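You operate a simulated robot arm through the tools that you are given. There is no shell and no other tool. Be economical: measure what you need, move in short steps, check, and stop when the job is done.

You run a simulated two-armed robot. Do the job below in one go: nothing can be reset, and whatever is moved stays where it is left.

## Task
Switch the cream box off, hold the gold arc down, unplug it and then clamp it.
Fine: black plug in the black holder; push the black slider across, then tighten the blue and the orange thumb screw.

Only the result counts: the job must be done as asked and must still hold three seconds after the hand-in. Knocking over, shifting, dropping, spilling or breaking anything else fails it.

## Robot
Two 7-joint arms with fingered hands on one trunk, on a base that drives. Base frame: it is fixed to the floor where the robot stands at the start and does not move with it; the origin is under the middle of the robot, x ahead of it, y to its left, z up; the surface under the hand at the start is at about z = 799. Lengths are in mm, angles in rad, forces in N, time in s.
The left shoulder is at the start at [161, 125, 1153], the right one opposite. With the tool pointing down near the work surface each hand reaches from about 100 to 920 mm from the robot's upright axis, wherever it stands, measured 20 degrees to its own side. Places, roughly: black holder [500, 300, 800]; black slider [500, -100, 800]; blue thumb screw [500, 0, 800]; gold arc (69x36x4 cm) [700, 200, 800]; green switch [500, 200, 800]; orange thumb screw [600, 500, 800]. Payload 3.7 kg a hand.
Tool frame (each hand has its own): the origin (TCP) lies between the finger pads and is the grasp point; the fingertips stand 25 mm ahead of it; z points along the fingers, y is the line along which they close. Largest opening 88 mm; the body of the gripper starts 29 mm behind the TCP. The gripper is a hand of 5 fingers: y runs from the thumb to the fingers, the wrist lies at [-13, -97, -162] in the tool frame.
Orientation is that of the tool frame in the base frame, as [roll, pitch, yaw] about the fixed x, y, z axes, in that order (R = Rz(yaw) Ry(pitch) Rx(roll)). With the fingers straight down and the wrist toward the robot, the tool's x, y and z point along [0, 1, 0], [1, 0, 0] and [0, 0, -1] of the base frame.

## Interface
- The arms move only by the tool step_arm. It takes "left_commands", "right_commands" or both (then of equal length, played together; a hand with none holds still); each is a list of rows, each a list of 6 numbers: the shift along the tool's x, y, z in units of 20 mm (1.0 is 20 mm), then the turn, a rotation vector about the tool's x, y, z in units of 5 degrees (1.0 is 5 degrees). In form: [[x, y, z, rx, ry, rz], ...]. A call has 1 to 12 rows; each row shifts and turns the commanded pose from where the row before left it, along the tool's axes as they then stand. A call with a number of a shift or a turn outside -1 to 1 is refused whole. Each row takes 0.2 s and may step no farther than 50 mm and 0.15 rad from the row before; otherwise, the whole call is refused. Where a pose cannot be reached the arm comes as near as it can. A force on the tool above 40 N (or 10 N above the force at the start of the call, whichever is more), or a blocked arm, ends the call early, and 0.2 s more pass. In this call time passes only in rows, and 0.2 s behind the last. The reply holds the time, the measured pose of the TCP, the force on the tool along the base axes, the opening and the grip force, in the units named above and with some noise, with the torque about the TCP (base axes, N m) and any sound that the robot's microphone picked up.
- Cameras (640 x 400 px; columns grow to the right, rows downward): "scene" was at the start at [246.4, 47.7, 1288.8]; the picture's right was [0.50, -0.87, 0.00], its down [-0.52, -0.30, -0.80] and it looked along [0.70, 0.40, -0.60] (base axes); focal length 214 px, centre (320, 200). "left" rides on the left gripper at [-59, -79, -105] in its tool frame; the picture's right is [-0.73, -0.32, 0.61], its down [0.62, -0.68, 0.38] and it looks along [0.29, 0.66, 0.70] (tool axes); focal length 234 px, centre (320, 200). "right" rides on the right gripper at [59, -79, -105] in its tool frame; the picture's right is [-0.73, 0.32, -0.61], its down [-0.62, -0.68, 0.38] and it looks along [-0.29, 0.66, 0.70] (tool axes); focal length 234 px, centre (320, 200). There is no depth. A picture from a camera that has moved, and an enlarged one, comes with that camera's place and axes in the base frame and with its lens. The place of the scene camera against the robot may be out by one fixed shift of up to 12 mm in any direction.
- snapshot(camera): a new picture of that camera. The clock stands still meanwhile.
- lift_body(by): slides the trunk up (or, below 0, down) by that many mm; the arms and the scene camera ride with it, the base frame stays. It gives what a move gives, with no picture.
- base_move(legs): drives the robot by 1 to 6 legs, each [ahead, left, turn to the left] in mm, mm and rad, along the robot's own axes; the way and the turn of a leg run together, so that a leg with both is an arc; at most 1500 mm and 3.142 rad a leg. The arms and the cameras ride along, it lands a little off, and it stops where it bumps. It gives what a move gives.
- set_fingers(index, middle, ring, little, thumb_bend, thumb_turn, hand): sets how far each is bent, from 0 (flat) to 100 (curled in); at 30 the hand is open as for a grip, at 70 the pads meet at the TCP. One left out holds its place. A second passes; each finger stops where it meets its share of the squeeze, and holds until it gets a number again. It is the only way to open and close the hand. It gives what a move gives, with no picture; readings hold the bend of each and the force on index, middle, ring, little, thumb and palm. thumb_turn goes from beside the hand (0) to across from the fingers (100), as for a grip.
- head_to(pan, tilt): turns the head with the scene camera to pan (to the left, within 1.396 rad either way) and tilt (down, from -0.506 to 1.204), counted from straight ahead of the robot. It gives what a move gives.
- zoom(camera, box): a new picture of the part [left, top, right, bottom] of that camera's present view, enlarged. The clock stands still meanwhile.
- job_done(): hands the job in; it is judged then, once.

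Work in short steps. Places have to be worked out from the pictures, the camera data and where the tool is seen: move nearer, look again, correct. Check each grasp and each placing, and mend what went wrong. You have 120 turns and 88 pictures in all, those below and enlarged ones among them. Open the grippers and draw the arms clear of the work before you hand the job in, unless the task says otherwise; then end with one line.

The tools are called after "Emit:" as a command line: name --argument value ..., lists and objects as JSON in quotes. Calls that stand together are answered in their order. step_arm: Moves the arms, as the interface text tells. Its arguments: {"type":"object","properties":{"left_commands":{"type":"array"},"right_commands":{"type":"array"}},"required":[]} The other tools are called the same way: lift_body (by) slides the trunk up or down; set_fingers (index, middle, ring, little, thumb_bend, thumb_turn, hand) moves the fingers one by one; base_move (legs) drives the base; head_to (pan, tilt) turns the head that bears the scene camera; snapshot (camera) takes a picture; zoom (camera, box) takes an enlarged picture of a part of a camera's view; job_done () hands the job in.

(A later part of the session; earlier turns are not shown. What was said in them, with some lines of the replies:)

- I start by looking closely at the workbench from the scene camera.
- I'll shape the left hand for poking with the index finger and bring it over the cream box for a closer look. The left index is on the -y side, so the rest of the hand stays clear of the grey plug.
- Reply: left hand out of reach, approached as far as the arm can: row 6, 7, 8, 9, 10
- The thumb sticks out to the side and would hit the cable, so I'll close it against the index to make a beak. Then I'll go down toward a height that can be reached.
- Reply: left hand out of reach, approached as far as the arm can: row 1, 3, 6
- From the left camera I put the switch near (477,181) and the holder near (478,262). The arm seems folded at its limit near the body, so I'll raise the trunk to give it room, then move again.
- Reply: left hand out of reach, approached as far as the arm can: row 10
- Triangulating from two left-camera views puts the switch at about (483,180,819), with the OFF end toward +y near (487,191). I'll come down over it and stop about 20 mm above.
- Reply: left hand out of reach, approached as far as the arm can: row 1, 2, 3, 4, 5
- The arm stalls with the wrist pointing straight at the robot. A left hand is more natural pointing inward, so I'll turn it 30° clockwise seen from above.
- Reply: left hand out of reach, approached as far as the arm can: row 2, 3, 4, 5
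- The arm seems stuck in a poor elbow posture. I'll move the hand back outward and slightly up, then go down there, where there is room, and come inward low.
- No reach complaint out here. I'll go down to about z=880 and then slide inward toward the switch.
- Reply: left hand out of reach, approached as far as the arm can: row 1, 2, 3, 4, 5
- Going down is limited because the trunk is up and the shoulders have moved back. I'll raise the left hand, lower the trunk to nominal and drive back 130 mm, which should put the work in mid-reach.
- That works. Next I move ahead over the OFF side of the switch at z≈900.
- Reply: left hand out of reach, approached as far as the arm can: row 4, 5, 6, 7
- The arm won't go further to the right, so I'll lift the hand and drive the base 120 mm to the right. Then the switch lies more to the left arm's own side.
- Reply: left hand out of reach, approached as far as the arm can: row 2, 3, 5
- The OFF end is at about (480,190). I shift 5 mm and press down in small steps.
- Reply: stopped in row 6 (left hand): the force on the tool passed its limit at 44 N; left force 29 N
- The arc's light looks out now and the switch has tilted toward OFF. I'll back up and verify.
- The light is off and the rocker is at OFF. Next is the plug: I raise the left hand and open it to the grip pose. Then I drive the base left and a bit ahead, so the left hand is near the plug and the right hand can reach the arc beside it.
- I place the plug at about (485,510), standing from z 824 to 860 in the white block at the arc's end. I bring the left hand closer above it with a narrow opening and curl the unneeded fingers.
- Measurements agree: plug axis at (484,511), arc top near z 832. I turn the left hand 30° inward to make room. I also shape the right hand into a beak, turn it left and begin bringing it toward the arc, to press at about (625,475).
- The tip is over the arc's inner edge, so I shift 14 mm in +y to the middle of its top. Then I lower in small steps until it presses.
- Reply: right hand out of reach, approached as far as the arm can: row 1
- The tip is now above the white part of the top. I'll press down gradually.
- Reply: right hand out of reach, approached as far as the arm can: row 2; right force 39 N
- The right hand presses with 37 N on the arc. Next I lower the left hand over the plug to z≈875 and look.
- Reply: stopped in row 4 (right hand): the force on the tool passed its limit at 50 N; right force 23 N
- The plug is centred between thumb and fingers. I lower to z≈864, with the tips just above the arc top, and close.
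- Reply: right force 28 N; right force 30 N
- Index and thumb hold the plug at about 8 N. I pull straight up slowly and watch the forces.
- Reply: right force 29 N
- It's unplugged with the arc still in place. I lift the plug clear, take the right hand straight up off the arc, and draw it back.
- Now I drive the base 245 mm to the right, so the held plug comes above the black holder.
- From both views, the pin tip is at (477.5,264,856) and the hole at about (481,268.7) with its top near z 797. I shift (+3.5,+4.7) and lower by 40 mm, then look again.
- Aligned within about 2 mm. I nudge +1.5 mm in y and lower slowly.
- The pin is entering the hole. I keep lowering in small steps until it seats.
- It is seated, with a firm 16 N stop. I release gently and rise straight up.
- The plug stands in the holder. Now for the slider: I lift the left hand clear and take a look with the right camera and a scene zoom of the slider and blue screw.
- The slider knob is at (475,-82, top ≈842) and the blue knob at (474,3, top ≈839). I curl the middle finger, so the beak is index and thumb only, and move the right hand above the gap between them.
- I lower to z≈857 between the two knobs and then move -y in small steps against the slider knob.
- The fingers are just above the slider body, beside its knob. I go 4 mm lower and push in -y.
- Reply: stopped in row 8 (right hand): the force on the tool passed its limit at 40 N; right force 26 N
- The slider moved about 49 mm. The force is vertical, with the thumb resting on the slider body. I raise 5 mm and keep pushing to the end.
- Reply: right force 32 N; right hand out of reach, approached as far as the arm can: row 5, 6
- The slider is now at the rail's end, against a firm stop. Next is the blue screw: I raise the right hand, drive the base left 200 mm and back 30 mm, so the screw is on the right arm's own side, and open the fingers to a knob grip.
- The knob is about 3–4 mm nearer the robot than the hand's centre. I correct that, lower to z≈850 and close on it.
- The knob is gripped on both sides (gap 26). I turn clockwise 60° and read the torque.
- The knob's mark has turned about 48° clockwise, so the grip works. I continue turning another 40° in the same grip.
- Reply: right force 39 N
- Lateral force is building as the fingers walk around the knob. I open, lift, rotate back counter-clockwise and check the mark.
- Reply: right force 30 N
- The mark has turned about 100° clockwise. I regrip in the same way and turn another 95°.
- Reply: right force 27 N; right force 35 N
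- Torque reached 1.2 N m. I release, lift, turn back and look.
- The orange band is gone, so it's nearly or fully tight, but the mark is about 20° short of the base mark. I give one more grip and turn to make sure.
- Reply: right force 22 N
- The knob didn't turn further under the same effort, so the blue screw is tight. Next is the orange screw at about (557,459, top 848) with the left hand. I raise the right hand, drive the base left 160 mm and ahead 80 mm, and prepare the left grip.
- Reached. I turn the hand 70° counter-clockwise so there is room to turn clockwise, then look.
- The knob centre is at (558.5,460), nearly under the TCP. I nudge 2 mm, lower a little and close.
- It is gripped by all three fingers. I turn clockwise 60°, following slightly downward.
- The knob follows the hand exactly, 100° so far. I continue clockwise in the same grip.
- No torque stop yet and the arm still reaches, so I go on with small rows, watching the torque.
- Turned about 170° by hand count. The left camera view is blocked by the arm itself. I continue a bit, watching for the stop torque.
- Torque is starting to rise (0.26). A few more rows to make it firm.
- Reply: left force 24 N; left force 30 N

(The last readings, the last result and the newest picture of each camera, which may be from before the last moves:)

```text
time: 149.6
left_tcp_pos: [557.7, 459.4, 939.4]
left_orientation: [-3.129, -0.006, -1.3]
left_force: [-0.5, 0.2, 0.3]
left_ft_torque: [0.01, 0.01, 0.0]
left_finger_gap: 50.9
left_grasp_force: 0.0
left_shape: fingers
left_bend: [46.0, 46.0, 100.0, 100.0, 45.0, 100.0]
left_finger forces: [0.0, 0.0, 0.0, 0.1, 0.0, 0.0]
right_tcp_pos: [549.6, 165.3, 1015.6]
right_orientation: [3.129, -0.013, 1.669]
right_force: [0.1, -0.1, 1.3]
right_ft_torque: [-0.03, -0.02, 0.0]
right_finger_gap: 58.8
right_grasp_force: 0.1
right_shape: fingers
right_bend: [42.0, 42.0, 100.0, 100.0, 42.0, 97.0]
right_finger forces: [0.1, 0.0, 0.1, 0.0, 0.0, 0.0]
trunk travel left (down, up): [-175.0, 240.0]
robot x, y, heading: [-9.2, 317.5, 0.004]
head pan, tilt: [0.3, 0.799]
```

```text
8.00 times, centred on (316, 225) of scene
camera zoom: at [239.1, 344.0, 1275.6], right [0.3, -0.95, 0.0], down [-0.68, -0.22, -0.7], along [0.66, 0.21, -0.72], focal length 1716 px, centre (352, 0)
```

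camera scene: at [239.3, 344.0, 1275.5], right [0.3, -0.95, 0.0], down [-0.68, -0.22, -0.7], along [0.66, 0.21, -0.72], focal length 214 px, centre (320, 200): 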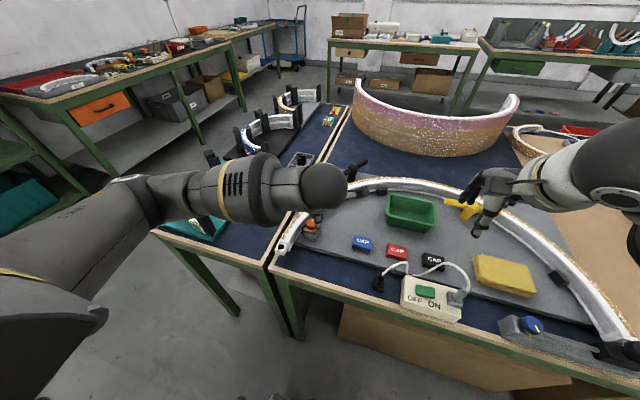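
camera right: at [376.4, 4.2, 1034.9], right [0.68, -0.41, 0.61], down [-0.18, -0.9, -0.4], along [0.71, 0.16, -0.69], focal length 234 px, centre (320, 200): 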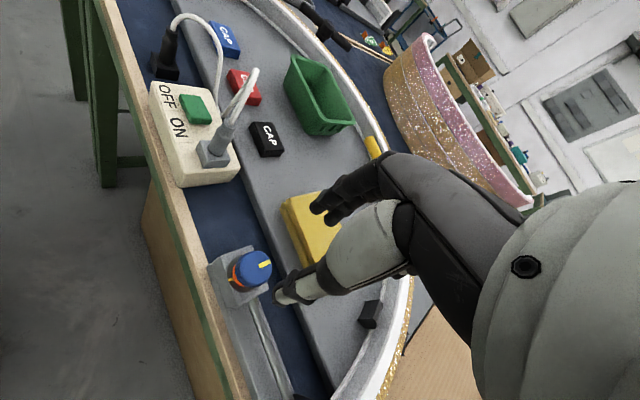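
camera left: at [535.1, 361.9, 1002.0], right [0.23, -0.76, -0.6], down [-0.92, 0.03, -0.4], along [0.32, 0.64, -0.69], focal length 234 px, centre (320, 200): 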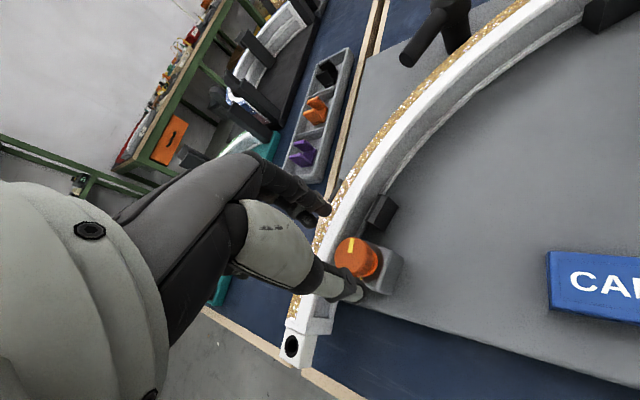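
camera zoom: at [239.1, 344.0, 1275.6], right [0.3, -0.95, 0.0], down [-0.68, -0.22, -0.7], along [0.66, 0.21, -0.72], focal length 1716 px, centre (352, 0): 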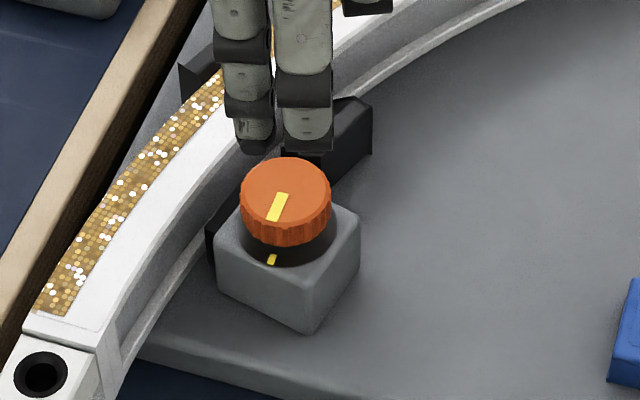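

The orange screw is tight: its band is gone and its mark meets the base mark. By comparison, the blue mark stopped about 18° short, so I'll check the blue one again with a better-centred grip. First I raise and unwind the left hand, then drive back to the earlier spot.

Emit:
step_arm --left_commands '[[0, 0, -1, 0, 0, -1], [0, 0, -1, 0, 0, -1], [0, 0, -1, 0, 0, -1], [0, 0, -1, 0, 0, -1], [0, 0, 0, 0, 0, -1], [0, 0, 0, 0, 0, -1], [0, 0, 0, 0, 0, -1], [0, 0, 0, 0, 0, -1], [0, 0, 0, 0, 0, -1], [0, 0, 0, 0, 0, -1], [0, 0, 0, 0, 0, -1], [0, 0, 0, 0, 0, -1]]'

Emit:
step_arm --left_commands '[[0, 0, 0, 0, 0, -1], [0, 0, 0, 0, 0, -1], [0, 0, 0, 0, 0, -1], [0, 0, 0, 0, 0, -1], [0, 0, 0, 0, 0, -1], [0, 0, 0, 0, 0, -1], [0, 0, 0, 0, 0, -1], [0, 0, 0, 0, 0, -1], [0, 0, 0, 0, 0, -1], [0, 0, 0, 0, 0, -1], [0, 0, 0, 0, 0, -1], [0, 0, 0, 0, 0, -1]]'

Emit:
base_move --legs '[[-80, 0, 0], [0, -163, 0]]'

Emit:
head_to --pan 0.1 --tilt 0.85

Emit:
step_arm --right_commands '[[0, 0, 0.8, 0, 0, -1], [0, 0, 0.8, 0, 0, -1], [0, 0, 0.8, 0, 0, -1], [0, 0, 0.8, 0, 0, -1], [0, 0, 0.8, 0, 0, -1], [0, 0, 0.8, 0, 0, -1]]'

```text
time: 152.2
left_tcp_pos: [557.0, 459.0, 1019.5]
left_orientation: [-3.141, -0.016, -0.253]
left_force: [0.4, -1.1, 0.5]
left_ft_torque: [0.02, 0.0, 0.03]
left_finger_gap: 50.7
left_grasp_force: 0.0
left_shape: fingers
left_bend: [46.0, 46.0, 100.0, 100.0, 45.0, 100.0]
left_finger forces: [0.1, 0.0, 0.0, 0.1, 0.0, 0.0]
right_tcp_pos: [549.4, 165.4, 1015.9]
right_orientation: [3.129, -0.013, 1.67]
right_force: [0.3, 0.5, -0.1]
right_ft_torque: [-0.02, 0.01, -0.01]
right_finger_gap: 58.9
right_grasp_force: 0.1
right_shape: fingers
right_bend: [42.0, 42.0, 100.0, 100.0, 42.0, 97.0]
right_finger forces: [0.0, 0.0, 0.0, 0.1, 0.1, 0.0]
trunk travel left (down, up): [-175.0, 240.0]
robot x, y, heading: [-15.0, 311.6, 0.006]
head pan, tilt: [0.3, 0.799]
```

```text
time: 154.8
left_tcp_pos: [556.7, 460.0, 1019.6]
left_orientation: [3.129, -0.008, 0.794]
left_force: [0.0, 0.6, 0.3]
left_ft_torque: [-0.02, 0.02, 0.02]
left_finger_gap: 50.9
left_grasp_force: 0.0
left_shape: fingers
left_bend: [46.0, 46.0, 100.0, 100.0, 45.0, 100.0]
left_finger forces: [0.0, 0.0, 0.0, 0.1, 0.0, 0.1]
right_tcp_pos: [549.7, 165.2, 1015.9]
right_orientation: [3.131, -0.014, 1.671]
right_force: [0.5, 0.3, 0.0]
right_ft_torque: [0.02, -0.01, -0.02]
right_finger_gap: 58.8
right_grasp_force: 0.0
right_shape: fingers
right_bend: [42.0, 42.0, 100.0, 100.0, 42.0, 97.0]
right_finger forces: [0.1, 0.0, 0.0, 0.1, 0.1, 0.1]
trunk travel left (down, up): [-175.0, 240.0]
robot x, y, heading: [-12.2, 314.6, 0.009]
head pan, tilt: [0.3, 0.799]
```

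```text
time: 157.5
left_tcp_pos: [476.3, 293.8, 1018.9]
left_orientation: [3.129, -0.008, 0.79]
left_force: [-0.2, -0.5, 0.0]
left_ft_torque: [-0.01, 0.01, -0.03]
left_finger_gap: 50.8
left_grasp_force: 0.1
left_shape: fingers
left_bend: [46.0, 46.0, 100.0, 100.0, 45.0, 100.0]
left_finger forces: [0.0, 0.1, 0.0, 0.1, 0.0, 0.0]
right_tcp_pos: [467.7, -0.8, 1016.2]
right_orientation: [3.13, -0.015, 1.669]
right_force: [0.1, 0.2, 0.0]
right_ft_torque: [-0.01, -0.02, -0.02]
right_finger_gap: 58.8
right_grasp_force: 0.1
right_shape: fingers
right_bend: [42.0, 42.0, 100.0, 100.0, 42.0, 97.0]
right_finger forces: [0.0, 0.0, 0.0, 0.1, 0.2, 0.0]
trunk travel left (down, up): [-175.0, 240.0]
robot x, y, heading: [-88.9, 149.2, 0.006]
head pan, tilt: [0.3, 0.799]
```

```text
time: 158.2
left_tcp_pos: [475.8, 294.2, 1019.7]
left_orientation: [3.13, -0.009, 0.791]
left_force: [0.8, 0.7, 0.1]
left_ft_torque: [-0.02, 0.02, 0.02]
left_finger_gap: 51.1
left_grasp_force: 0.0
left_shape: fingers
left_bend: [46.0, 46.0, 100.0, 100.0, 45.0, 100.0]
left_finger forces: [0.0, 0.1, 0.0, 0.0, 0.0, 0.1]
right_tcp_pos: [467.7, -0.7, 1016.7]
right_orientation: [3.13, -0.013, 1.671]
right_force: [-0.3, 0.1, 0.6]
right_ft_torque: [0.03, -0.01, 0.0]
right_finger_gap: 59.1
right_grasp_force: 0.0
right_shape: fingers
right_bend: [42.0, 42.0, 100.0, 100.0, 42.0, 97.0]
right_finger forces: [0.0, 0.0, 0.1, 0.0, 0.0, 0.0]
trunk travel left (down, up): [-175.0, 240.0]
robot x, y, heading: [-90.4, 146.4, 0.005]
head pan, tilt: [0.099, 0.85]
```

```text
time: 159.6
left_tcp_pos: [476.0, 293.3, 1019.6]
left_orientation: [3.13, -0.008, 0.79]
left_force: [0.3, -0.2, 0.5]
left_ft_torque: [0.02, 0.05, 0.02]
left_finger_gap: 51.0
left_grasp_force: 0.1
left_shape: fingers
left_bend: [46.0, 46.0, 100.0, 100.0, 45.0, 100.0]
left_finger forces: [0.0, 0.1, 0.0, 0.0, 0.0, 0.1]
right_tcp_pos: [470.5, 2.4, 919.3]
right_orientation: [3.123, -0.005, 2.195]
right_force: [-0.6, 0.0, -0.5]
right_ft_torque: [-0.01, -0.01, 0.0]
right_finger_gap: 58.7
right_grasp_force: 0.1
right_shape: fingers
right_bend: [42.0, 42.0, 100.0, 100.0, 42.0, 97.0]
right_finger forces: [0.0, 0.0, 0.0, 0.1, 0.1, 0.0]
trunk travel left (down, up): [-175.0, 240.0]
robot x, y, heading: [-87.3, 146.1, 0.006]
head pan, tilt: [0.099, 0.85]
```

Emit:
step_arm --right_commands '[[0, 0, 0.9, 0, 0, 0], [0, 0, 0.9, 0, 0, 0], [0, 0, 0.8, 0, 0, 0]]'

Emit:
zoom --camera "right" --box '[220, 180, 380, 280]'

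```text
time: 160.4
left_tcp_pos: [475.7, 294.3, 1020.3]
left_orientation: [3.13, -0.01, 0.79]
left_force: [0.3, 0.4, 0.2]
left_ft_torque: [0.0, -0.02, 0.0]
left_finger_gap: 51.2
left_grasp_force: 0.0
left_shape: fingers
left_bend: [46.0, 46.0, 100.0, 100.0, 45.0, 100.0]
left_finger forces: [0.0, 0.0, 0.1, 0.1, 0.0, 0.0]
right_tcp_pos: [471.9, 3.1, 866.7]
right_orientation: [3.123, -0.006, 2.192]
right_force: [0.5, 0.6, 0.1]
right_ft_torque: [0.02, 0.02, -0.04]
right_finger_gap: 58.9
right_grasp_force: 0.0
right_shape: fingers
right_bend: [42.0, 42.0, 100.0, 100.0, 42.0, 97.0]
right_finger forces: [0.1, 0.1, 0.1, 0.0, 0.0, 0.0]
trunk travel left (down, up): [-175.0, 240.0]
robot x, y, heading: [-88.4, 148.4, 0.006]
head pan, tilt: [0.099, 0.85]
```

```text
4.00 times, centred on (300, 230) of right
camera zoom: at [373.2, 3.2, 970.9], right [0.68, -0.41, 0.61], down [-0.19, -0.9, -0.4], along [0.71, 0.16, -0.69], focal length 937 px, centre (400, 80)
```

zoom: 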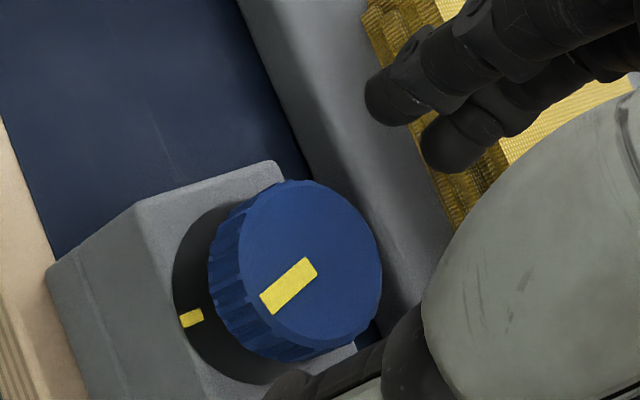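

The knob's centre is near (473.5,7) and its mark is about 19° short of the base mark. I recentre, lower to z≈847, grip and turn.

Emit:
step_arm --right_commands '[[0.1, 0.16, 0.5, 0, 0, 0], [0, 0, 0.5, 0, 0, 0]]'

Emit:
set_fingers --hand "right" --index 74 --middle 74 --thumb_bend 74

Emit:
step_arm --right_commands '[[0, 0, 0, 0, 0, 1], [0, 0, 0, 0, 0, 1], [0, 0, 0, 0, 0, 1], [0, 0, 0, 0, 0, 1], [0, 0, 0, 0, 0, 1], [0, 0, 0, 0, 0, 1]]'

Emit:
step_arm --right_commands '[[0, 0, 0, 0, 0, 1], [0, 0, 0, 0, 0, 1], [0, 0, 0, 0, 0, 1], [0, 0, 0, 0, 0, 1], [0, 0, 0, 0, 0, 1], [0, 0, 0, 0, 0, 1]]'

Emit:
zoom --camera "right" --box '[220, 180, 380, 280]'

```text
time: 161.0
left_tcp_pos: [476.4, 294.8, 1019.2]
left_orientation: [3.129, -0.009, 0.791]
left_force: [-0.4, 0.0, 1.0]
left_ft_torque: [-0.02, 0.01, 0.01]
left_finger_gap: 51.1
left_grasp_force: 0.0
left_shape: fingers
left_bend: [46.0, 46.0, 100.0, 100.0, 45.0, 100.0]
left_finger forces: [0.0, 0.0, 0.0, 0.0, 0.1, 0.0]
right_tcp_pos: [472.3, 6.1, 848.2]
right_orientation: [3.123, -0.005, 2.193]
right_force: [-0.6, -0.8, -0.1]
right_ft_torque: [0.0, 0.01, -0.03]
right_finger_gap: 58.7
right_grasp_force: 0.0
right_shape: fingers
right_bend: [42.0, 42.0, 100.0, 100.0, 42.0, 97.0]
right_finger forces: [0.0, 0.1, 0.1, 0.0, 0.0, 0.1]
trunk travel left (down, up): [-175.0, 240.0]
robot x, y, heading: [-92.0, 148.0, 0.007]
head pan, tilt: [0.099, 0.85]
```

```text
time: 162.0
left_tcp_pos: [478.2, 293.5, 1018.8]
left_orientation: [3.127, -0.008, 0.791]
left_force: [-1.1, 0.7, 0.1]
left_ft_torque: [0.0, -0.03, 0.01]
left_finger_gap: 51.0
left_grasp_force: 0.0
left_shape: fingers
left_bend: [46.0, 46.0, 100.0, 100.0, 45.0, 100.0]
left_finger forces: [0.1, 0.1, 0.0, 0.0, 0.0, 0.0]
right_tcp_pos: [473.8, 4.8, 847.7]
right_orientation: [3.123, -0.006, 2.192]
right_force: [5.6, 0.2, -1.6]
right_ft_torque: [-0.08, -0.07, -0.16]
right_finger_gap: 34.6
right_grasp_force: 13.2
right_shape: fingers
right_bend: [56.0, 65.0, 100.0, 100.0, 54.0, 98.0]
right_finger forces: [8.8, 7.1, 0.0, 0.0, 11.1, 0.0]
trunk travel left (down, up): [-175.0, 240.0]
robot x, y, heading: [-87.4, 147.9, 0.009]
head pan, tilt: [0.099, 0.85]
```

```text
time: 163.4
left_tcp_pos: [475.8, 293.8, 1019.1]
left_orientation: [3.128, -0.01, 0.792]
left_force: [-0.6, 0.2, 0.4]
left_ft_torque: [0.02, -0.01, -0.04]
left_finger_gap: 51.2
left_grasp_force: 0.0
left_shape: fingers
left_bend: [46.0, 46.0, 100.0, 100.0, 45.0, 100.0]
left_finger forces: [0.1, 0.0, 0.0, 0.1, 0.0, 0.0]
right_tcp_pos: [471.8, 6.6, 849.7]
right_orientation: [3.124, -0.015, 1.669]
right_force: [7.8, 2.7, 10.7]
right_ft_torque: [0.02, -0.22, 0.11]
right_finger_gap: 25.2
right_grasp_force: 13.5
right_shape: fingers
right_bend: [62.0, 62.0, 100.0, 100.0, 56.0, 100.0]
right_finger forces: [5.4, 13.3, 0.0, 0.0, 7.6, 0.1]
trunk travel left (down, up): [-175.0, 240.0]
robot x, y, heading: [-91.5, 146.0, 0.004]
head pan, tilt: [0.099, 0.85]
```

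```text
time: 164.8
left_tcp_pos: [475.7, 295.6, 1020.9]
left_orientation: [3.127, -0.009, 0.79]
left_force: [-0.1, -0.3, 0.7]
left_ft_torque: [-0.02, -0.01, 0.0]
left_finger_gap: 50.9
left_grasp_force: 0.0
left_shape: fingers
left_bend: [46.0, 46.0, 100.0, 100.0, 45.0, 100.0]
left_finger forces: [0.0, 0.1, 0.1, 0.0, 0.1, 0.0]
right_tcp_pos: [473.7, 6.7, 850.7]
right_orientation: [3.13, -0.024, 1.143]
right_force: [14.6, 7.9, 24.2]
right_ft_torque: [0.07, -0.47, 0.59]
right_finger_gap: 18.8
right_grasp_force: 26.8
right_shape: fingers
right_bend: [66.0, 57.0, 100.0, 100.0, 58.0, 100.0]
right_finger forces: [12.8, 27.4, 0.0, 0.0, 13.1, 0.1]
trunk travel left (down, up): [-175.0, 240.0]
robot x, y, heading: [-91.0, 147.8, 0.007]
head pan, tilt: [0.099, 0.85]
```

```text
4.00 times, centred on (300, 230) of right
camera zoom: at [423.8, 91.4, 955.9], right [-0.02, -0.8, 0.59], down [-0.87, -0.28, -0.4], along [0.49, -0.52, -0.7], focal length 937 px, centre (400, 80)
```

zoom: 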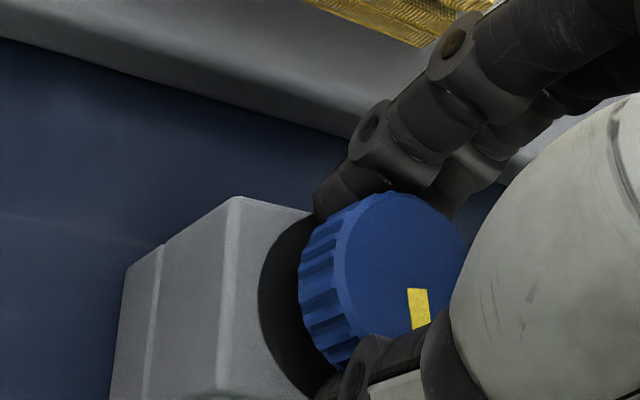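

The mark hasn't advanced under this turn, which suggests a hard stop. I turn another 40° to confirm with higher torque, then release and look.

Emit:
step_arm --right_commands '[[0, 0, 0, 0, 0, 1], [0, 0, 0, 0, 0, 1], [0, 0, 0, 0, 0, 1], [0, 0, 0, 0, 0, 1], [0, 0, 0, 0, 0, 1], [0, 0, 0, 0, 0, 1], [0, 0, 0, 0, 0, 1]]'

Emit:
set_fingers --hand "right" --index 44 --middle 44 --thumb_bend 42

Emit:
step_arm --right_commands '[[0, 0, -0.7, 0, 0, 0], [0, 0, -0.9, 0, 0, -1], [0, 0, -0.9, 0, 0, -1], [0, 0, -0.9, 0, 0, -1], [0, 0, -0.9, 0, 0, -1], [0, 0, 0, 0, 0, -1], [0, 0, 0, 0, 0, -1], [0, 0, 0, 0, 0, -1], [0, 0, 0, 0, 0, -1], [0, 0, 0, 0, 0, -1], [0, 0, 0, 0, 0, -1], [0, 0, 0, 0, 0, -1]]'

Emit:
step_arm --right_commands '[[0, 0, 0, 0, 0, -1], [0, 0, 0, 0, 0, -1], [0, 0, 0, 0, 0, -1], [0, 0, 0, 0, 0, -1], [0, 0, 0, 0, 0, -1], [0, 0, 0, 0, 0, -1], [0, 0, 0, 0, 0, -1], [0, 0, 0, 0, 0, -1]]'

Emit:
zoom --camera "scene" --box '[360, 195, 440, 245]'

```text
time: 166.4
left_tcp_pos: [477.6, 294.7, 1018.5]
left_orientation: [3.13, -0.005, 0.793]
left_force: [-0.1, 0.2, 0.4]
left_ft_torque: [-0.03, 0.0, -0.01]
left_finger_gap: 50.9
left_grasp_force: 0.0
left_shape: fingers
left_bend: [46.0, 46.0, 100.0, 100.0, 45.0, 100.0]
left_finger forces: [0.0, 0.1, 0.1, 0.0, 0.0, 0.0]
right_tcp_pos: [475.4, 7.3, 850.4]
right_orientation: [-3.14, -0.03, 0.531]
right_force: [29.2, 12.4, 16.4]
right_ft_torque: [0.05, -1.03, 1.13]
right_finger_gap: 19.5
right_grasp_force: 33.0
right_shape: fingers
right_bend: [68.0, 55.0, 100.0, 100.0, 58.0, 100.0]
right_finger forces: [8.4, 43.2, 0.1, 0.0, 15.0, 0.0]
trunk travel left (down, up): [-175.0, 240.0]
robot x, y, heading: [-89.6, 145.2, 0.007]
head pan, tilt: [0.099, 0.85]
```

```text
time: 167.4
left_tcp_pos: [473.7, 294.0, 1021.0]
left_orientation: [3.127, -0.011, 0.79]
left_force: [0.2, -0.4, -0.2]
left_ft_torque: [0.01, 0.02, 0.0]
left_finger_gap: 51.0
left_grasp_force: 0.1
left_shape: fingers
left_bend: [46.0, 46.0, 100.0, 100.0, 45.0, 100.0]
left_finger forces: [0.0, 0.0, 0.1, 0.0, 0.1, 0.0]
right_tcp_pos: [468.9, 5.4, 850.3]
right_orientation: [-3.137, -0.02, 0.534]
right_force: [0.4, -8.5, 28.1]
right_ft_torque: [0.32, 0.53, 0.13]
right_finger_gap: 44.7
right_grasp_force: 14.2
right_shape: fingers
right_bend: [44.0, 44.0, 100.0, 100.0, 52.0, 100.0]
right_finger forces: [0.0, 0.0, 0.0, 0.1, 29.2, 0.1]
trunk travel left (down, up): [-175.0, 240.0]
robot x, y, heading: [-88.6, 148.4, 0.002]
head pan, tilt: [0.099, 0.85]
```

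```text
time: 170.0
left_tcp_pos: [475.5, 294.0, 1019.1]
left_orientation: [3.131, -0.009, 0.791]
left_force: [-0.3, -0.3, 0.7]
left_ft_torque: [0.03, -0.01, 0.03]
left_finger_gap: 51.0
left_grasp_force: 0.0
left_shape: fingers
left_bend: [46.0, 46.0, 100.0, 100.0, 45.0, 100.0]
left_finger forces: [0.1, 0.1, 0.0, 0.1, 0.0, 0.1]
right_tcp_pos: [470.2, 4.1, 934.3]
right_orientation: [3.131, -0.015, 1.497]
right_force: [0.2, -1.0, 0.2]
right_ft_torque: [0.0, -0.02, 0.03]
right_finger_gap: 56.8
right_grasp_force: 0.0
right_shape: fingers
right_bend: [44.0, 44.0, 100.0, 100.0, 42.0, 97.0]
right_finger forces: [0.0, 0.1, 0.1, 0.1, 0.1, 0.0]
trunk travel left (down, up): [-175.0, 240.0]
robot x, y, heading: [-91.3, 150.6, 0.01]
head pan, tilt: [0.099, 0.85]
```

```text
time: 171.8
left_tcp_pos: [474.6, 293.4, 1020.1]
left_orientation: [3.129, -0.008, 0.791]
left_force: [-0.5, 0.3, 0.3]
left_ft_torque: [0.0, 0.01, -0.01]
left_finger_gap: 51.1
left_grasp_force: 0.1
left_shape: fingers
left_bend: [46.0, 46.0, 100.0, 100.0, 45.0, 100.0]
left_finger forces: [0.0, 0.0, 0.0, 0.0, 0.1, 0.0]
right_tcp_pos: [470.2, 4.6, 934.3]
right_orientation: [3.122, -0.004, 2.196]
right_force: [-1.6, 0.2, 0.6]
right_ft_torque: [0.02, 0.0, -0.02]
right_finger_gap: 56.6
right_grasp_force: 0.1
right_shape: fingers
right_bend: [44.0, 44.0, 100.0, 100.0, 42.0, 97.0]
right_finger forces: [0.0, 0.0, 0.0, 0.0, 0.0, 0.1]
trunk travel left (down, up): [-175.0, 240.0]
robot x, y, heading: [-93.6, 148.7, 0.008]
head pan, tilt: [0.099, 0.85]
```

```text
8.00 times, centred on (400, 220) of scene
camera zoom: at [158.5, 162.0, 1271.5], right [0.11, -0.99, 0.0], down [-0.75, -0.08, -0.66], along [0.66, 0.07, -0.75], focal length 1716 px, centre (-320, 40)
```

zoom: 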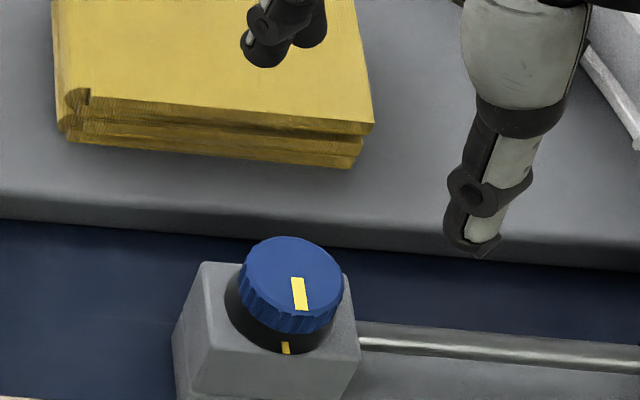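

The mark advanced another ~10°, so it is now almost at the base mark. One more firm turn: I start from a more clockwise hand angle, so the strongest part of the grip does the work.

Emit:
step_arm --right_commands '[[0.1, 0.1, 0.8, 0, 0, 1], [0, 0, 0.9, 0, 0, 1], [0, 0, 0.9, 0, 0, 1], [0, 0, 0.9, 0, 0, 1], [0, 0, 0.8, 0, 0, 1], [0, 0, 0, 0, 0, 1]]'

Emit:
set_fingers --hand "right" --index 75 --middle 75 --thumb_bend 75

Emit:
step_arm --right_commands '[[0, 0, 0, 0, 0, 1], [0, 0, 0, 0, 0, 1], [0, 0, 0, 0, 0, 1], [0, 0, 0, 0, 0, 1], [0, 0, 0, 0, 0, 1], [0, 0, 0, 0, 0, 1], [0, 0, 0, 0, 0, 1], [0, 0, 0, 0, 0, 1], [0, 0, 0, 0, 0, 1], [0, 0, 0, 0, 0, 1], [0, 0, 0, 0, 0, 1], [0, 0, 0, 0, 0, 1]]'

Emit:
step_arm --right_commands '[[0, 0, 0, 0, 0, 1], [0, 0, 0, 0, 0, 1], [0, 0, 0, 0, 0, 1], [0, 0, 0, 0, 0, 1], [0, 0, 0, 0, 0, 1], [0, 0, 0, 0, 0, 1]]'

```text
time: 173.2
left_tcp_pos: [474.9, 293.2, 1019.6]
left_orientation: [3.129, -0.008, 0.79]
left_force: [0.0, -0.4, -0.1]
left_ft_torque: [0.0, -0.03, -0.03]
left_finger_gap: 51.0
left_grasp_force: 0.0
left_shape: fingers
left_bend: [46.0, 46.0, 100.0, 100.0, 45.0, 100.0]
left_finger forces: [0.0, 0.0, 0.0, 0.0, 0.0, 0.1]
right_tcp_pos: [471.3, 8.2, 848.5]
right_orientation: [3.129, -0.014, 1.667]
right_force: [-0.7, 0.0, 0.3]
right_ft_torque: [0.01, 0.01, 0.03]
right_finger_gap: 56.5
right_grasp_force: 0.0
right_shape: fingers
right_bend: [44.0, 44.0, 100.0, 100.0, 42.0, 97.0]
right_finger forces: [0.0, 0.0, 0.0, 0.0, 0.0, 0.1]
trunk travel left (down, up): [-175.0, 240.0]
robot x, y, heading: [-93.4, 148.4, 0.005]
head pan, tilt: [0.099, 0.85]
```

```text
time: 174.2
left_tcp_pos: [476.7, 294.4, 1018.6]
left_orientation: [3.129, -0.008, 0.79]
left_force: [-0.2, 0.4, 0.0]
left_ft_torque: [0.04, 0.02, -0.01]
left_finger_gap: 51.1
left_grasp_force: 0.1
left_shape: fingers
left_bend: [46.0, 46.0, 100.0, 100.0, 45.0, 100.0]
left_finger forces: [0.0, 0.0, 0.0, 0.0, 0.0, 0.0]
right_tcp_pos: [471.3, 7.4, 847.8]
right_orientation: [3.128, -0.015, 1.666]
right_force: [7.1, 0.5, -3.5]
right_ft_torque: [0.01, -0.11, 0.02]
right_finger_gap: 24.7
right_grasp_force: 13.9
right_shape: fingers
right_bend: [59.0, 63.0, 100.0, 100.0, 56.0, 99.0]
right_finger forces: [8.0, 8.3, 0.0, 0.0, 10.4, 0.0]
trunk travel left (down, up): [-175.0, 240.0]
robot x, y, heading: [-91.5, 148.2, 0.009]
head pan, tilt: [0.099, 0.85]
```

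```text
time: 176.8
left_tcp_pos: [476.8, 296.3, 1018.9]
left_orientation: [3.129, -0.005, 0.793]
left_force: [0.3, -0.3, -0.5]
left_ft_torque: [-0.02, 0.03, -0.01]
left_finger_gap: 50.7
left_grasp_force: 0.1
left_shape: fingers
left_bend: [46.0, 46.0, 100.0, 100.0, 45.0, 100.0]
left_finger forces: [0.0, 0.0, 0.0, 0.0, 0.0, 0.0]
right_tcp_pos: [474.6, 10.6, 850.0]
right_orientation: [-3.14, -0.029, 0.619]
right_force: [31.3, 13.9, 13.6]
right_ft_torque: [0.12, -0.89, 1.09]
right_finger_gap: 17.8
right_grasp_force: 31.8
right_shape: fingers
right_bend: [72.0, 56.0, 100.0, 100.0, 60.0, 100.0]
right_finger forces: [10.4, 37.6, 0.1, 0.0, 15.3, 0.0]
trunk travel left (down, up): [-175.0, 240.0]
robot x, y, heading: [-91.9, 148.5, 0.007]
head pan, tilt: [0.099, 0.85]
```

```text
time: 177.9
left_tcp_pos: [477.7, 294.2, 1017.5]
left_orientation: [3.131, -0.007, 0.793]
left_force: [-0.3, 0.5, -0.8]
left_ft_torque: [0.01, 0.0, 0.02]
left_finger_gap: 51.0
left_grasp_force: 0.0
left_shape: fingers
left_bend: [46.0, 46.0, 100.0, 100.0, 45.0, 100.0]
left_finger forces: [0.1, 0.0, 0.1, 0.1, 0.0, 0.0]
right_tcp_pos: [483.1, 10.8, 853.2]
right_orientation: [-3.128, -0.052, 0.264]
right_force: [28.7, 1.5, 4.6]
right_ft_torque: [-0.03, -0.84, 0.55]
right_finger_gap: 0.0
right_grasp_force: 15.9
right_shape: fingers
right_bend: [72.0, 59.0, 100.0, 100.0, 69.0, 100.0]
right_finger forces: [0.0, 31.4, 0.1, 0.0, 0.1, 0.0]
trunk travel left (down, up): [-175.0, 240.0]
robot x, y, heading: [-90.7, 149.8, 0.01]
head pan, tilt: [0.099, 0.85]
stopped in row 5 (right hand): the force on the tool passed its limit at 48 N (the readings are from after the stop); the commanded pose is now the measured one
```

The grip slipped off at the limit with over 1 N m applied. I open, lift clear and check the mark.

Emit:
set_fingers --hand "right" --index 40 --middle 40 --thumb_bend 40

Emit:
step_arm --right_commands '[[0, 0, -0.9, 0, 0, 0], [0, 0, -0.9, 0, 0, 0], [0, 0, -0.9, 0, 0, -1], [0, 0, -0.9, 0, 0, -1], [0, 0, -0.9, 0, 0, -1], [0, 0, 0, 0, 0, -1], [0, 0, 0, 0, 0, -1], [0, 0, 0, 0, 0, -1], [0, 0, 0, 0, 0, -1], [0, 0, 0, 0, 0, -1], [0, 0, 0, 0, 0, -1], [0, 0, 0, 0, 0, -1]]'

Emit:
step_arm --right_commands '[[0, -0.5, -0.9, 0, 0, -1], [0, -0.5, -0.9, 0, 0, -1], [0, -0.5, -0.9, 0, 0, -1], [0, -0.5, -0.9, 0, 0, -1], [0, -0.5, -0.9, 0, 0, -1], [0, 0, 0, 0, 0, -1]]'

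Emit:
zoom --camera "scene" --box '[360, 195, 440, 245]'

```text
time: 178.9
left_tcp_pos: [476.4, 294.7, 1019.9]
left_orientation: [3.13, -0.008, 0.79]
left_force: [0.0, 0.3, -0.8]
left_ft_torque: [0.0, -0.03, 0.0]
left_finger_gap: 50.9
left_grasp_force: 0.0
left_shape: fingers
left_bend: [46.0, 46.0, 100.0, 100.0, 45.0, 100.0]
left_finger forces: [0.1, 0.0, 0.1, 0.0, 0.1, 0.0]
right_tcp_pos: [476.9, 9.7, 851.6]
right_orientation: [-3.129, -0.039, 0.266]
right_force: [-0.5, -0.2, -0.6]
right_ft_torque: [-0.05, 0.01, 0.0]
right_finger_gap: 63.3
right_grasp_force: 0.0
right_shape: fingers
right_bend: [40.0, 40.0, 100.0, 100.0, 40.0, 97.0]
right_finger forces: [0.1, 0.0, 0.0, 0.0, 0.0, 0.0]
trunk travel left (down, up): [-175.0, 240.0]
robot x, y, heading: [-91.3, 146.7, 0.007]
head pan, tilt: [0.099, 0.85]
```

```text
time: 181.5
left_tcp_pos: [475.4, 294.5, 1019.2]
left_orientation: [3.129, -0.008, 0.791]
left_force: [-0.6, -0.5, -0.2]
left_ft_torque: [0.02, 0.0, -0.03]
left_finger_gap: 51.1
left_grasp_force: 0.1
left_shape: fingers
left_bend: [46.0, 46.0, 100.0, 100.0, 45.0, 100.0]
left_finger forces: [0.0, 0.0, 0.0, 0.0, 0.0, 0.1]
right_tcp_pos: [473.5, 8.5, 942.6]
right_orientation: [3.119, -0.036, 1.142]
right_force: [-0.1, 0.2, -0.6]
right_ft_torque: [-0.02, 0.0, -0.03]
right_finger_gap: 63.1
right_grasp_force: 0.0
right_shape: fingers
right_bend: [40.0, 40.0, 100.0, 100.0, 40.0, 97.0]
right_finger forces: [0.0, 0.0, 0.1, 0.0, 0.0, 0.0]
trunk travel left (down, up): [-175.0, 240.0]
robot x, y, heading: [-87.9, 149.2, 0.004]
head pan, tilt: [0.099, 0.85]
```

```text
time: 182.9
left_tcp_pos: [476.7, 292.9, 1019.1]
left_orientation: [3.129, -0.008, 0.792]
left_force: [0.6, -0.7, 0.2]
left_ft_torque: [0.03, -0.01, -0.01]
left_finger_gap: 51.1
left_grasp_force: 0.1
left_shape: fingers
left_bend: [46.0, 46.0, 100.0, 100.0, 45.0, 100.0]
left_finger forces: [0.1, 0.0, 0.0, 0.0, 0.1, 0.1]
right_tcp_pos: [423.1, 19.7, 1032.4]
right_orientation: [3.103, -0.02, 1.666]
right_force: [-0.2, 0.3, 0.7]
right_ft_torque: [0.01, -0.03, -0.01]
right_finger_gap: 63.2
right_grasp_force: 0.0
right_shape: fingers
right_bend: [40.0, 40.0, 100.0, 100.0, 40.0, 97.0]
right_finger forces: [0.0, 0.1, 0.0, 0.1, 0.1, 0.2]
trunk travel left (down, up): [-175.0, 240.0]
robot x, y, heading: [-94.0, 149.0, 0.003]
head pan, tilt: [0.099, 0.85]
```

```text
8.00 times, centred on (400, 220) of scene
camera zoom: at [158.7, 162.0, 1271.5], right [0.11, -0.99, 0.0], down [-0.75, -0.08, -0.66], along [0.66, 0.07, -0.75], focal length 1716 px, centre (-320, 40)
```

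zoom: 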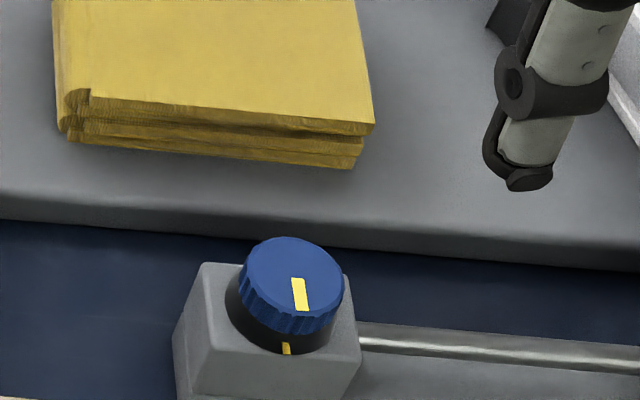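

The mark is unchanged under full effort, so the blue screw is at its stop. I open both hands, drive back clear of the bench and take a final look.

Emit:
set_fingers --hand "left" --index 30 --middle 30 --ring 30 --little 30 --thumb_bend 30

Emit:
set_fingers --hand "right" --index 30 --middle 30 --ring 30 --little 30 --thumb_bend 30

Emit:
base_move --legs '[[-200, 0, 0]]'

Emit:
head_to --pan 0.0 --tilt 0.65

Emit:
zoom --camera "scene" --box '[140, 130, 460, 330]'

```text
time: 183.9
left_tcp_pos: [476.8, 294.8, 1020.0]
left_orientation: [3.129, -0.007, 0.793]
left_force: [0.8, 0.2, -0.1]
left_ft_torque: [0.0, 0.02, 0.02]
left_finger_gap: 84.2
left_grasp_force: 0.1
left_shape: fingers
left_bend: [30.0, 30.0, 30.0, 30.0, 30.0, 100.0]
left_finger forces: [0.0, 0.0, 0.0, 0.0, 0.1, 0.1]
right_tcp_pos: [424.6, 19.6, 1031.6]
right_orientation: [3.105, -0.019, 1.666]
right_force: [0.3, 0.0, 0.9]
right_ft_torque: [-0.01, 0.01, 0.02]
right_finger_gap: 63.2
right_grasp_force: 0.0
right_shape: fingers
right_bend: [40.0, 40.0, 100.0, 100.0, 40.0, 97.0]
right_finger forces: [0.0, 0.0, 0.1, 0.1, 0.0, 0.1]
trunk travel left (down, up): [-175.0, 240.0]
robot x, y, heading: [-85.6, 149.2, 0.01]
head pan, tilt: [0.099, 0.85]
```

```text
time: 184.9
left_tcp_pos: [476.2, 294.2, 1019.2]
left_orientation: [3.129, -0.007, 0.794]
left_force: [0.1, 0.1, -0.5]
left_ft_torque: [0.03, -0.01, -0.04]
left_finger_gap: 84.1
left_grasp_force: 0.0
left_shape: fingers
left_bend: [30.0, 30.0, 30.0, 30.0, 30.0, 100.0]
left_finger forces: [0.0, 0.0, 0.1, 0.1, 0.1, 0.1]
right_tcp_pos: [424.3, 20.0, 1030.2]
right_orientation: [3.105, -0.019, 1.664]
right_force: [0.2, -0.5, -1.0]
right_ft_torque: [0.01, 0.04, 0.0]
right_finger_gap: 84.6
right_grasp_force: 0.1
right_shape: fingers
right_bend: [30.0, 30.0, 30.0, 30.0, 30.0, 96.0]
right_finger forces: [0.0, 0.0, 0.0, 0.0, 0.0, 0.0]
trunk travel left (down, up): [-175.0, 240.0]
robot x, y, heading: [-91.3, 147.1, 0.006]
head pan, tilt: [0.099, 0.85]
```

```text
time: 186.5
left_tcp_pos: [278.1, 293.0, 1019.6]
left_orientation: [3.126, -0.01, 0.791]
left_force: [0.1, -0.2, -0.8]
left_ft_torque: [-0.02, -0.07, 0.0]
left_finger_gap: 84.3
left_grasp_force: 0.1
left_shape: fingers
left_bend: [30.0, 30.0, 30.0, 30.0, 30.0, 100.0]
left_finger forces: [0.0, 0.0, 0.0, 0.1, 0.0, 0.0]
right_tcp_pos: [227.4, 18.4, 1031.0]
right_orientation: [3.104, -0.018, 1.663]
right_force: [-1.0, -1.3, -1.0]
right_ft_torque: [0.01, -0.01, -0.01]
right_finger_gap: 84.5
right_grasp_force: 0.0
right_shape: fingers
right_bend: [30.0, 30.0, 30.0, 30.0, 30.0, 96.0]
right_finger forces: [0.0, 0.0, 0.1, 0.1, 0.1, 0.0]
trunk travel left (down, up): [-175.0, 240.0]
robot x, y, heading: [-286.9, 144.8, 0.006]
head pan, tilt: [0.099, 0.85]
```

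```text
time: 187.2
left_tcp_pos: [279.5, 293.5, 1018.4]
left_orientation: [3.129, -0.009, 0.791]
left_force: [0.4, 0.0, 0.4]
left_ft_torque: [0.02, 0.0, 0.01]
left_finger_gap: 84.4
left_grasp_force: 0.0
left_shape: fingers
left_bend: [30.0, 30.0, 30.0, 30.0, 30.0, 100.0]
left_finger forces: [0.1, 0.0, 0.1, 0.0, 0.1, 0.0]
right_tcp_pos: [226.9, 17.5, 1031.1]
right_orientation: [3.108, -0.02, 1.664]
right_force: [0.8, -1.3, 0.2]
right_ft_torque: [-0.02, 0.01, 0.03]
right_finger_gap: 84.5
right_grasp_force: 0.0
right_shape: fingers
right_bend: [30.0, 30.0, 30.0, 30.0, 30.0, 96.0]
right_finger forces: [0.0, 0.1, 0.0, 0.0, 0.0, 0.0]
trunk travel left (down, up): [-175.0, 240.0]
robot x, y, heading: [-288.1, 143.6, 0.004]
head pan, tilt: [0.0, 0.649]
```

```text
2.00 times, centred on (300, 230) of scene
camera zoom: at [-28.8, 153.2, 1288.1], right [0.01, -1.0, 0.0], down [-0.61, 0.0, -0.8], along [0.8, 0.01, -0.61], focal length 429 px, centre (360, 140)
```

zoom: 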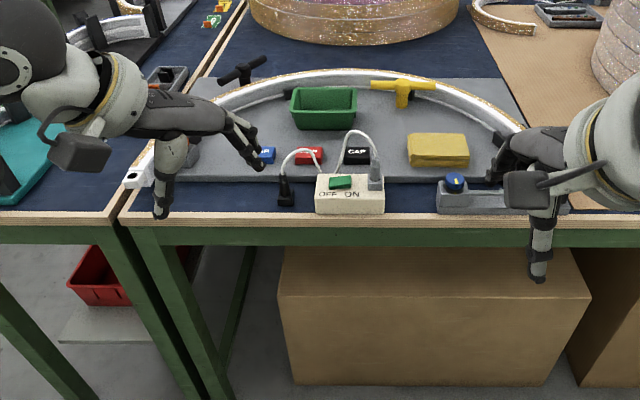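

Everything is in place: the light is off, the plug stands in the holder, the slider is across, both screws are tight, and nothing else has been disturbed. I hand it in.

Emit:
job_done

```text
The job is handed in.
```

The cream box is switched off. I held the gold arc down while unplugging it, and the black plug stands in the black holder. The black slider is pushed across to the end of its rail. The blue and orange thumb screws are both turned to their stops, though the blue mark sits slightly short of its base mark and would not turn further.
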